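You operate a simulated robot arm through the tools that you are given. There is no shell and no other tool. Be economical: measure what you need, move in short steps, check, and stop when the job is done.

You run a simulated robot arm. Do the job below in one go: nothing can be reset, and whatever is moved stays where it is left.

## Task
Stack the P80 sleeve carton from the top of the wooden table on top of the P150 sleeve carton.
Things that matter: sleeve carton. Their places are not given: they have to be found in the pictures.

It is judged by the outcome, as a careful person would: the job done as asked, and still so three seconds after it is handed in. It fails if anything else is knocked over, pushed out of place, dropped, spilled or broken.

## Robot
A 7-joint arm with a two-finger parallel gripper, fixed in place. Base frame: the origin is at the foot of the arm, x ahead of it, y to its left, z up. Readings come in m, degrees, newtons and seconds.
With the tool pointing down near the work surface it reaches from about 0.24 to 0.62 m from the base axis. Its first joint turns from -66.0 to 66.0 degrees. Payload 2.6 kg.
The tool frame sits at the grasp point between the pads (the TCP): z along the fingers, y along the line on which they close. The tips reach 0.03 m beyond it. The gripper opens to 0.094 m. The fingers are 0.028 m wide and 0.01 m thick; the gripper's body (0.05 by 0.096 m) begins 0.055 m behind the TCP.
Orientation is that of the tool frame in the base frame, as [roll, pitch, yaw] about the fixed x, y, z axes, in that order (R = Rz(yaw) Ry(pitch) Rx(roll)). With the fingers straight down and closing along the base's y, the tool's x points along the base's -x, its y along +y and its z along -z.

## Interface
- The arm moves only by the tool arm_command. Its argument "series" is a list of rows, each an object (a shift or turn left out is 0, a gripper value left out holds the last) with "offset": the shift along the tool's x, y, z in cm, a list of three; "angular": the turn, a rotation vector about the tool's x, y, z in degrees, a list of three; "hand": the finger opening in cm, from 0 to 9.4. In form: [{"offset": [tx, ty, tz], "angular": [wx, wy, wz], "hand": hand}, ...]. A call has 1 to 12 rows; each row shifts and turns the commanded pose from where the row before left it, along the tool's axes as they then stand. A row lasts 0.2 s, in which the tool goes at most 0.05 m and 8.6 degrees; a call with a longer step from one row to the next is refused whole, and so is a gripper value outside its range. A pose out of reach is approached as far as the arm can. The call stops where the force on the tool passes 40 N (or 10 N more than at its start, if that is more) or the arm is blocked; 0.2 s more then pass. Each finger travels about 0.072 m/s and halts on what it meets, pressing with about 33 N; the grip force reading is that of the motor and also rises with nothing between the fingers. The clock runs only during rows and for 0.2 s after the last one: add rows that do not move to give the fingers time. It gives the time, the measured TCP pose, the force on the tool (base axes), the opening and the grip force at its end, in the units of the frame above (readings bear some noise).
- Cameras (640 x 400 px; columns grow to the right, rows downward): "scene" is fixed at [0.0125, 0.4166, 0.5681]; the picture's right is [-0.93, -0.36, 0.00], its down [-0.19, 0.50, -0.84] and it looks along [0.30, -0.79, -0.54] (base axes); focal length 324 px, centre (320, 200). "wrist" rides on the gripper at [-0.037, 0, -0.058] in the tool frame; the picture's right is [0.00, -1.00, 0.00], its down [0.97, 0.00, -0.24] and it looks along [0.24, 0.00, 0.97] (tool axes); focal length 218 px, centre (320, 200).
- grab_frame(camera): a new picture of that camera. It takes no simulated time.
- pixel_to_xyz(camera, pixels): for up to 12 pixels [column, row] of the newest picture of that camera ("zoom" is the newest enlarged one), the place [x, y, z] in the base frame of the surface seen there, good to about 0.002 m. It takes no simulated time.
- zoom(camera, box): a new picture of the part [left, top, right, bottom] of that camera's present view, enlarged. It takes no simulated time.
- finish_job(): hands the job in; it is judged then, once.

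Go step by step. Measure first, check grasps and placings, and put right what went wrong. The budget is 60 turns and 20 pictures, counting those below and the enlarged ones. Unless the task says otherwise, let go and move clear before handing in, and close with one line.

The tools are called after "Emit:" by a JSON object that holds its "fn" and its "kwargs". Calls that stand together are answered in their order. arm_command: Moves the arm, as the interface text tells. Its arguments: {"type":"object","properties":{"series":{"type":"array","items":{"type":"object","properties":{"offset":{"type":"array","items":{"type":"number"}},"angular":{"type":"array","items":{"type":"number"}},"hand":{"type":"number"}}}}},"required":["series"]} The other tools are called the same way: grab_frame (camera) takes a picture; pixel_to_xyz (camera, pixels) gives the place of the surface under pixels of a picture; zoom (camera, box) takes an enlarged picture of a part of a camera's view; finish_job () hands the job in.

At the start:

```text
t: 0.0
position: [0.4093, -0.0117, 0.3525]
orientation: [-180.0, 0.0, -179.9]
contact_force: [-0.1, 0.0, 0.6]
opening: 0.094
finger_force: 0.0
```

scene: 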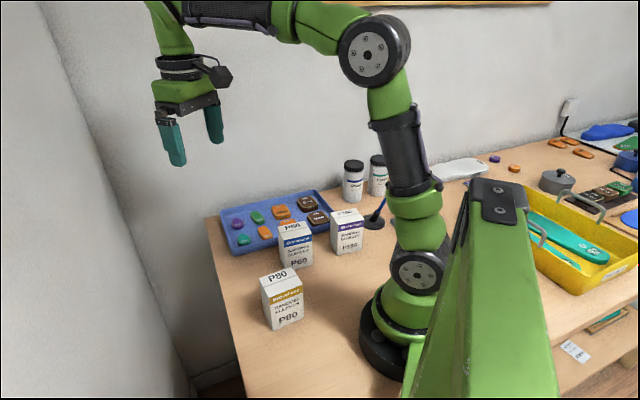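
wrist: 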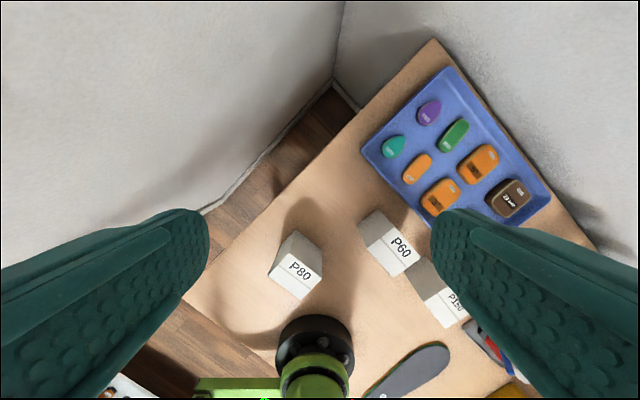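

The scene shows three cartons: P80 near (282,298), P60 near (296,245), and probably P150 near (347,231). I'll enlarge this area to read the labels and measure corners.

Emit:
{"fn": "zoom", "kwargs": {"camera": "scene", "box": [220, 180, 400, 340]}}

Emit:
{"fn": "zoom", "kwargs": {"camera": "wrist", "box": [240, 190, 520, 365]}}

```text
2.50 times, centred on (310, 260) of scene
```

zoom: 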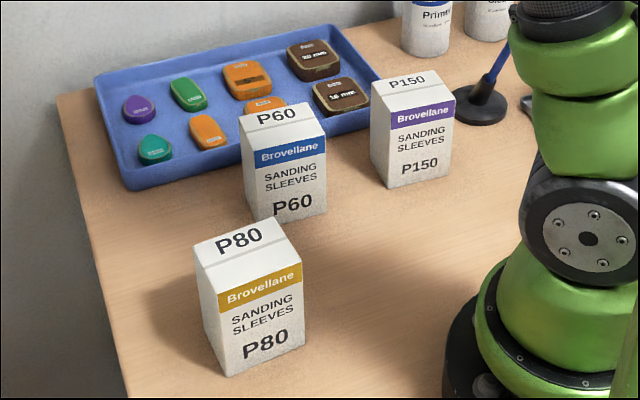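

```text
2.29 times, centred on (380, 278) of wrist
```

zoom: 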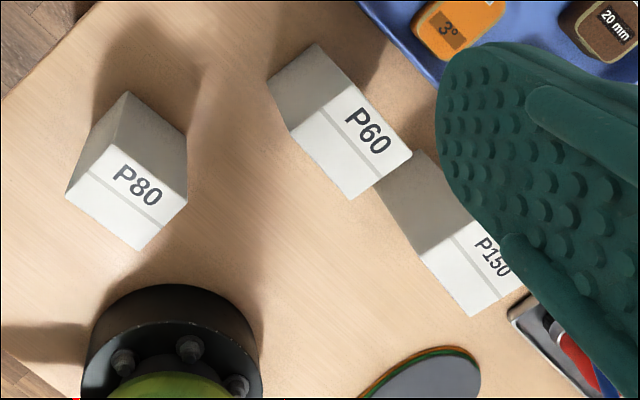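

Labels are clear: P80 is at the front, and P150 is at the right with the purple band. I'll measure the top corners and feet of each carton.

Emit:
{"fn": "pixel_to_xyz", "kwargs": {"camera": "zoom", "pixels": [[85, 147], [183, 197], [140, 245], [70, 192], [125, 195], [455, 242], [475, 310], [515, 288], [470, 270], [325, 112], [405, 152], [355, 193]]}}

Emit:
{"fn": "pixel_to_xyz", "kwargs": {"camera": "scene", "pixels": [[260.5, 279.5], [288.5, 268], [301.5, 284.5], [270.5, 297], [273, 329.5], [303, 318], [331, 213.5], [352, 208.5], [362, 221.5], [339, 227], [338, 253.5], [361, 248.5]]}}

```text
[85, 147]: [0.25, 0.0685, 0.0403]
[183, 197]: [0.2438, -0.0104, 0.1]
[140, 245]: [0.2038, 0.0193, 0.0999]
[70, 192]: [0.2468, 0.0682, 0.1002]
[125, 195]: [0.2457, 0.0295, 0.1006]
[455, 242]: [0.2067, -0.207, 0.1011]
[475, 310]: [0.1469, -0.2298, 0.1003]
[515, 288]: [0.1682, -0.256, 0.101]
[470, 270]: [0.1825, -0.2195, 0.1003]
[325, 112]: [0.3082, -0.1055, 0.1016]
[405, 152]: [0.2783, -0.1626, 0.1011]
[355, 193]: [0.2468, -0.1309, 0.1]
```

```text
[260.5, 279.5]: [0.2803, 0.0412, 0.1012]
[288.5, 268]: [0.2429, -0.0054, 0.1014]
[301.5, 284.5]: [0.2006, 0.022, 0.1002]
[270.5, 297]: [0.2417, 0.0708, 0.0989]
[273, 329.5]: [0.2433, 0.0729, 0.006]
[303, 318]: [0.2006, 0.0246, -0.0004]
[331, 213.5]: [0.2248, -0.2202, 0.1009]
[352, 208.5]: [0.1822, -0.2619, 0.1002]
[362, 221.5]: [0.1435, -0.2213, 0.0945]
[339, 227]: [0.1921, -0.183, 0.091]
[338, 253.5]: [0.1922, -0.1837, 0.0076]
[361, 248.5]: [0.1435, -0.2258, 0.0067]
```

P80's top is centred at about (0.242, 0.032, 0.10), measures 6 x 5 cm, and its long axis points to about 52°. P150's top is centred at about (0.186, -0.222, 0.10), with its long axis at about 43.5°. I'll move above P80 and turn so the fingers close along its long axis.

Emit:
{"fn": "arm_command", "kwargs": {"series": [{"offset": [3.34, 0.88, 2.9], "hand": 9.4}, {"offset": [3.34, 0.88, 2.9]}, {"offset": [3.34, 0.88, 2.9]}, {"offset": [3.34, 0.88, 2.9]}, {"offset": [3.34, 0.88, 2.9]}, {"angular": [0, 0, 7.6]}, {"angular": [0, 0, 7.6]}, {"angular": [0, 0, 7.6]}, {"angular": [0, 0, 7.6]}, {"angular": [0, 0, 7.6]}, {}]}}

Emit:
{"fn": "grab_frame", "kwargs": {"camera": "wrist"}}

```text
t: 2.4
position: [0.2424, 0.0339, 0.2071]
orientation: [180.0, 0.0, 142.0]
contact_force: [-0.6, 0.5, 0.0]
opening: 0.094
finger_force: 0.1
```

```text
15 pictures are left
```

wrist: 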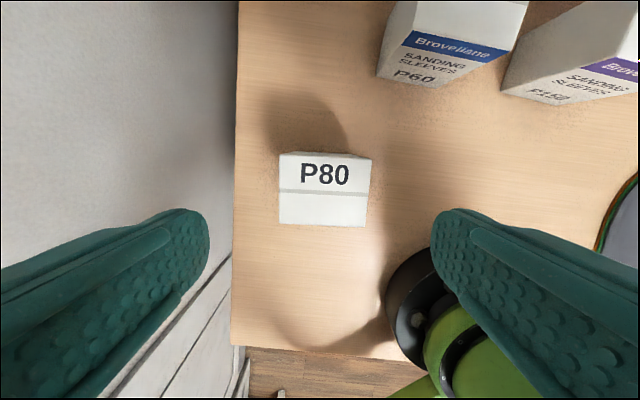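

The gripper is above P80, whose top in the wrist view is at (280–371, 152–227) and looks tilted about 3° from the fingers. I'll measure its corners more exactly.

Emit:
{"fn": "pixel_to_xyz", "kwargs": {"camera": "wrist", "pixels": [[282, 155], [368, 160], [281, 221], [364, 225], [323, 190]]}}

```text
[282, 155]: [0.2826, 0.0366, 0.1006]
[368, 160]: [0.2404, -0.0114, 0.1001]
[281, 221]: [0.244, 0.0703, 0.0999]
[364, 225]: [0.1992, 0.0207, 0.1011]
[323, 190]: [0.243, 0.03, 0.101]
```

Averaging both views, P80's centre is about (0.242, 0.030) and its long axis is at about 49.5°. I'll trim the yaw and position, descend to TCP z ≈ 0.072, and check before closing.

Emit:
{"fn": "arm_command", "kwargs": {"series": [{"angular": [0, 0, 2.5]}, {"offset": [-0.23, -0.33, 0]}, {"offset": [0, 0, 3.0]}, {"offset": [0, 0, 3.0]}, {"offset": [0, 0, 2.5]}, {"offset": [0, 0, 2.5]}, {"offset": [0, 0, 2.5]}, {}]}}

Emit:
{"fn": "grab_frame", "kwargs": {"camera": "wrist"}}

Emit:
{"fn": "grab_frame", "kwargs": {"camera": "scene"}}

```text
t: 4.2
position: [0.2427, 0.0294, 0.0702]
orientation: [-179.9, 0.0, 139.4]
contact_force: [0.9, -0.6, 0.5]
opening: 0.0937
finger_force: 0.0
```

```text
14 pictures are left
```

wrist: 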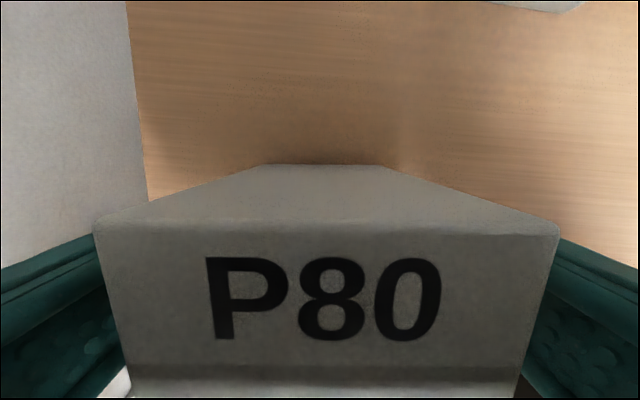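

```text
13 pictures are left
```

scene: 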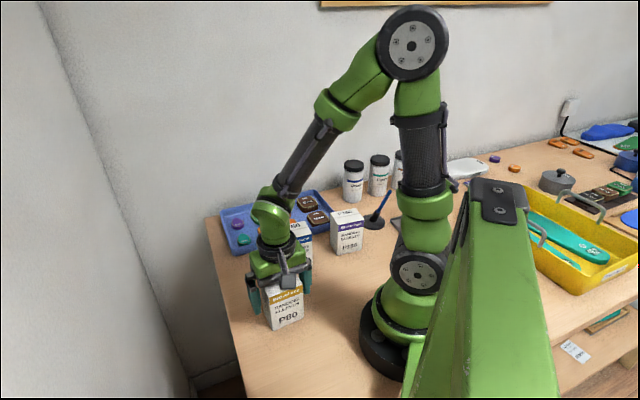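

The fingers straddle P80: the wrist view shows its top from column 95 to 558 between the pads, with no contact force. I'll close the gripper now.

Emit:
{"fn": "arm_command", "kwargs": {"series": [{"hand": 7.5}, {"hand": 5.5}, {}, {}, {}]}}

```text
t: 5.4
position: [0.2436, 0.0287, 0.0713]
orientation: [-179.9, 0.0, 139.5]
contact_force: [-0.3, 0.2, 0.0]
opening: 0.074
finger_force: 33.3
```

The grip holds at an opening of 0.074 m and 33 N. I'll lift slowly and check.

Emit:
{"fn": "arm_command", "kwargs": {"series": [{"offset": [0, 0, -1.5]}, {"offset": [0, 0, -2.5]}, {"offset": [0, 0, -3.5]}, {"offset": [0, 0, -3.5]}, {"offset": [0, 0, -3.5]}, {"offset": [0, 0, -2.5]}, {}, {}]}}

Emit:
{"fn": "grab_frame", "kwargs": {"camera": "scene"}}

```text
t: 7.2
position: [0.2397, 0.0294, 0.2435]
orientation: [-180.0, 0.0, 139.5]
contact_force: [-0.4, 0.0, -1.1]
opening: 0.0739
finger_force: 33.2
```

```text
12 pictures are left
```

scene: 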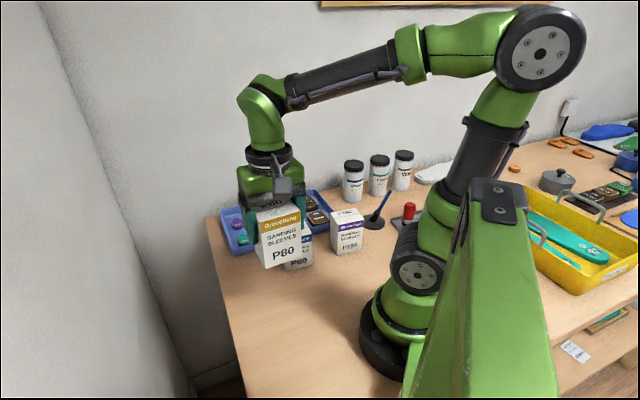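

P80 hangs upright in the grip. I'll zoom in on P150 for better corner positions before carrying P80 over.

Emit:
{"fn": "zoom", "kwargs": {"camera": "scene", "box": [314, 200, 378, 260]}}

Emit:
{"fn": "arm_command", "kwargs": {"series": [{"offset": [-3.1, -1.28, 0]}, {"offset": [-3.1, -1.28, 0]}, {"offset": [-3.0, -1.28, 0]}, {}]}}

```text
6.67 times, centred on (346, 230) of scene
```

zoom: 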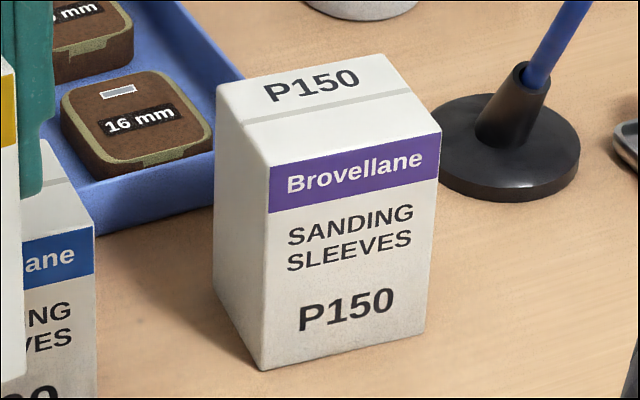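

```text
t: 8.2
position: [0.2866, -0.06, 0.2442]
orientation: [179.9, 0.0, 139.6]
contact_force: [0.5, -0.5, -1.2]
opening: 0.0742
finger_force: 32.5
```

P150's top corners are sharp in the zoom at (216,86), (383,53), (440,131) and (270,166). I'll measure them and its base.

Emit:
{"fn": "pixel_to_xyz", "kwargs": {"camera": "zoom", "pixels": [[221, 87], [382, 57], [435, 129], [270, 161], [326, 108], [245, 125], [355, 145], [410, 95], [300, 71], [263, 366], [422, 333], [216, 282]]}}

```text
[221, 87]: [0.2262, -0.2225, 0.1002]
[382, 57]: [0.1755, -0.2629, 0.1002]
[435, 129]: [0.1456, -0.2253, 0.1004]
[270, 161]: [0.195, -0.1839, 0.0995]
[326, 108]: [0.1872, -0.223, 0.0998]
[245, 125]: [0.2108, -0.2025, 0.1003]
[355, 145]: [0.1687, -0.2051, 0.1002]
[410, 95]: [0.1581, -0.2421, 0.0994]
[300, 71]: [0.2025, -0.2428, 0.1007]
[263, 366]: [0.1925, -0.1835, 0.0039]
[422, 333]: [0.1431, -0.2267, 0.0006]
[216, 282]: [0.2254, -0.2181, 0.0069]
```

P150's centre is (0.1855, -0.2233), its long axis is at about 39.5°, and its top is at z = 0.100. I'll carry P80 over it, about 7 cm above, and turn 10°.

Emit:
{"fn": "arm_command", "kwargs": {"series": [{"offset": [-1.24, -3.32, 0]}, {"offset": [-1.24, -3.32, 0]}, {"offset": [-1.23, -3.33, 0]}, {"offset": [0.26, -3.0, 0]}, {"offset": [0.26, -3.0, 0]}, {"offset": [0.26, -3.0, 0]}, {"angular": [0, 0, 5]}, {"angular": [0, 0, 5]}, {}, {}]}}

Emit:
{"fn": "zoom", "kwargs": {"camera": "scene", "box": [280, 120, 424, 260]}}

```text
t: 10.4
position: [0.1864, -0.2226, 0.241]
orientation: [-179.9, 0.0, 129.4]
contact_force: [0.2, 0.6, -1.4]
opening: 0.074
finger_force: 33.4
```

```text
2.86 times, centred on (352, 190) of scene
```

zoom: 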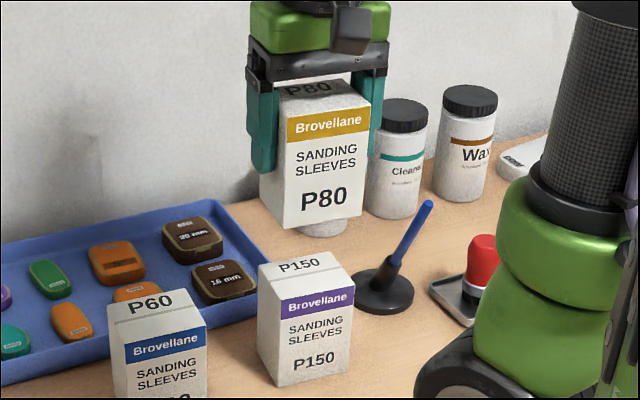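

P80 is hanging above P150. I'll measure its lower corners at (283,225), (361,210) and (260,197) to check the alignment and bottom height.

Emit:
{"fn": "pixel_to_xyz", "kwargs": {"camera": "zoom", "pixels": [[284, 223], [360, 210], [280, 222], [261, 195], [290, 118], [366, 104], [325, 217], [325, 112], [270, 208]]}}

```text
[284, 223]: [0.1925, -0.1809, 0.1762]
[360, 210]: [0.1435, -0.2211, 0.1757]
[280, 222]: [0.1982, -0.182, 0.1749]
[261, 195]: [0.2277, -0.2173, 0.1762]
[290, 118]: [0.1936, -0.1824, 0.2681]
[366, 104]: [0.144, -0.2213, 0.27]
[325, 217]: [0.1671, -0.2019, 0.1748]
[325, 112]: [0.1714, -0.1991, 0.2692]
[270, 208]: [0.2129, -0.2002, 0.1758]
```

P80 sits about 3 mm too far along +y, with its bottom at about z = 0.171. I'll shift it and come down to just above P150.

Emit:
{"fn": "arm_command", "kwargs": {"series": [{"offset": [-0.2, -0.2, 0]}, {"offset": [0, 0, 2.5]}, {"offset": [0, 0, 2.0]}, {"offset": [0, 0, 1.2]}, {"offset": [0, 0, 0.6]}, {}, {}]}}

Emit:
{"fn": "zoom", "kwargs": {"camera": "scene", "box": [298, 160, 394, 260]}}

```text
t: 12.0
position: [0.1854, -0.2247, 0.1784]
orientation: [-180.0, 0.0, 129.5]
contact_force: [-0.6, 0.2, -1.8]
opening: 0.0739
finger_force: 32.9
```

```text
4.00 times, centred on (346, 210) of scene
```

zoom: 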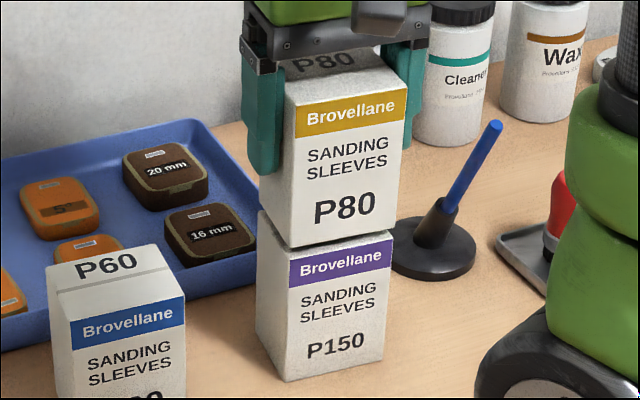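

P80's edges line up with P150's, at columns 290 and 395, with a small gap still left. I'll lower it in fine steps to touch down.

Emit:
{"fn": "arm_command", "kwargs": {"series": [{"offset": [0, 0, 0.25]}, {"offset": [0, 0, 0.2]}, {"offset": [0, 0, 0.1]}, {}, {}]}}

```text
t: 13.2
position: [0.1858, -0.2261, 0.1735]
orientation: [179.9, 0.1, 129.5]
contact_force: [-0.2, -0.3, -1.6]
opening: 0.0739
finger_force: 33.4
```

There is no contact yet, since the z force is still -1.6 N. I'll keep going in 1 mm steps.

Emit:
{"fn": "arm_command", "kwargs": {"series": [{"offset": [0, 0, 0.1]}, {"offset": [0, 0, 0.1]}, {}]}}

Emit:
{"fn": "zoom", "kwargs": {"camera": "scene", "box": [298, 160, 394, 260]}}

```text
t: 14.0
position: [0.1853, -0.226, 0.1722]
orientation: [-180.0, 0.0, 129.4]
contact_force: [0.0, -0.7, 0.1]
opening: 0.0741
finger_force: 32.8
```

```text
4.00 times, centred on (346, 210) of scene
```

zoom: 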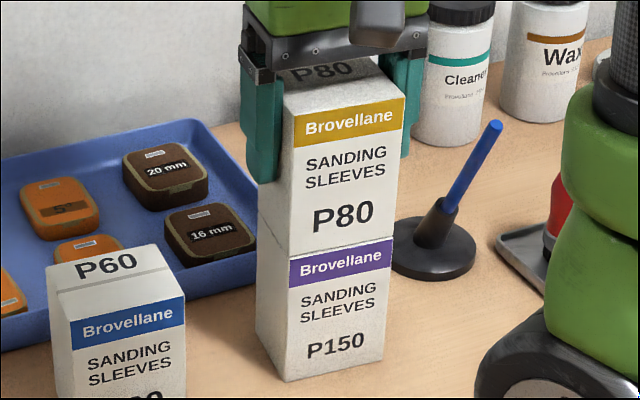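

The z force rose from -1.6 to +0.1 N and the seam in the picture is closed and aligned, so P80 is touching. I'll press 0.5 mm more and open a little at a time.

Emit:
{"fn": "arm_command", "kwargs": {"series": [{"offset": [0, 0, 0.05]}, {}, {"hand": 7.6}, {"hand": 8.0}, {"hand": 8.6}, {"hand": 9.4}, {}, {}]}}

Emit:
{"fn": "grab_frame", "kwargs": {"camera": "wrist"}}

```text
t: 15.8
position: [0.1856, -0.2267, 0.1712]
orientation: [-179.9, 0.1, 129.5]
contact_force: [-0.4, 0.7, -0.1]
opening: 0.0939
finger_force: 0.0
```

```text
7 pictures are left
```

wrist: 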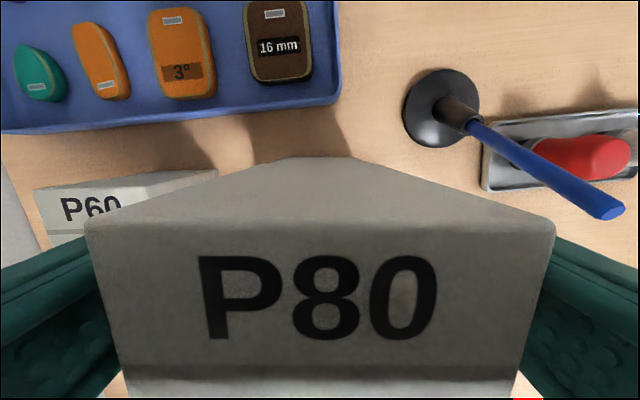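

The fingers are open to 0.094 m and clear of the carton on both sides. I'll rise straight up, then check.

Emit:
{"fn": "arm_command", "kwargs": {"series": [{"offset": [0, 0, -1]}, {"offset": [0, 0, -2]}, {"offset": [0, 0, -3]}, {"offset": [0, 0, -3]}, {"offset": [0, 0, -3]}, {}, {}]}}

Emit:
{"fn": "grab_frame", "kwargs": {"camera": "scene"}}

Emit:
{"fn": "zoom", "kwargs": {"camera": "scene", "box": [298, 160, 394, 260]}}

```text
t: 17.4
position: [0.1881, -0.227, 0.2916]
orientation: [-180.0, -0.1, 129.5]
contact_force: [-0.1, -0.4, -0.1]
opening: 0.094
finger_force: 0.0
```

```text
6 pictures are left
```

scene: 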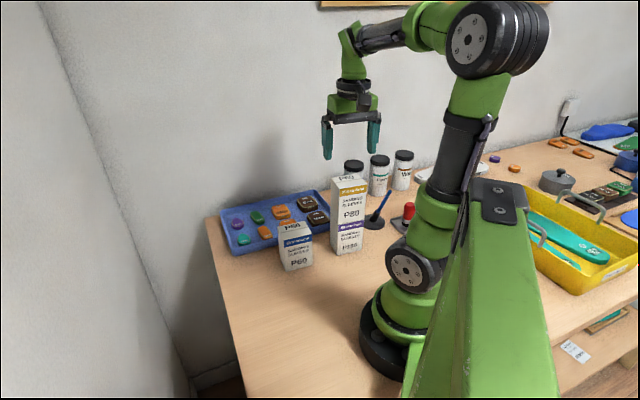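

```text
4.00 times, centred on (346, 210) of scene
```

zoom: 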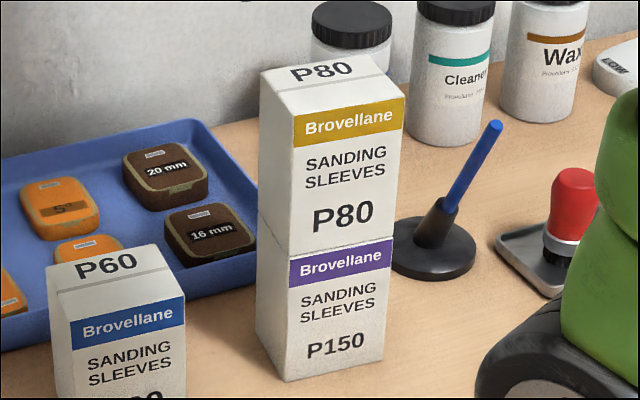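

P80 stands square on P150, with its edges flush at columns 290 and 395 in the zoom. The gripper is clear and nothing else has moved, so I'm handing the job in.

Emit:
{"fn": "finish_job", "kwargs": {}}

```text
The job is handed in.
```

The P80 sleeve carton now stands squarely on top of the P150 carton, the gripper is open and clear, and nothing else was moved.
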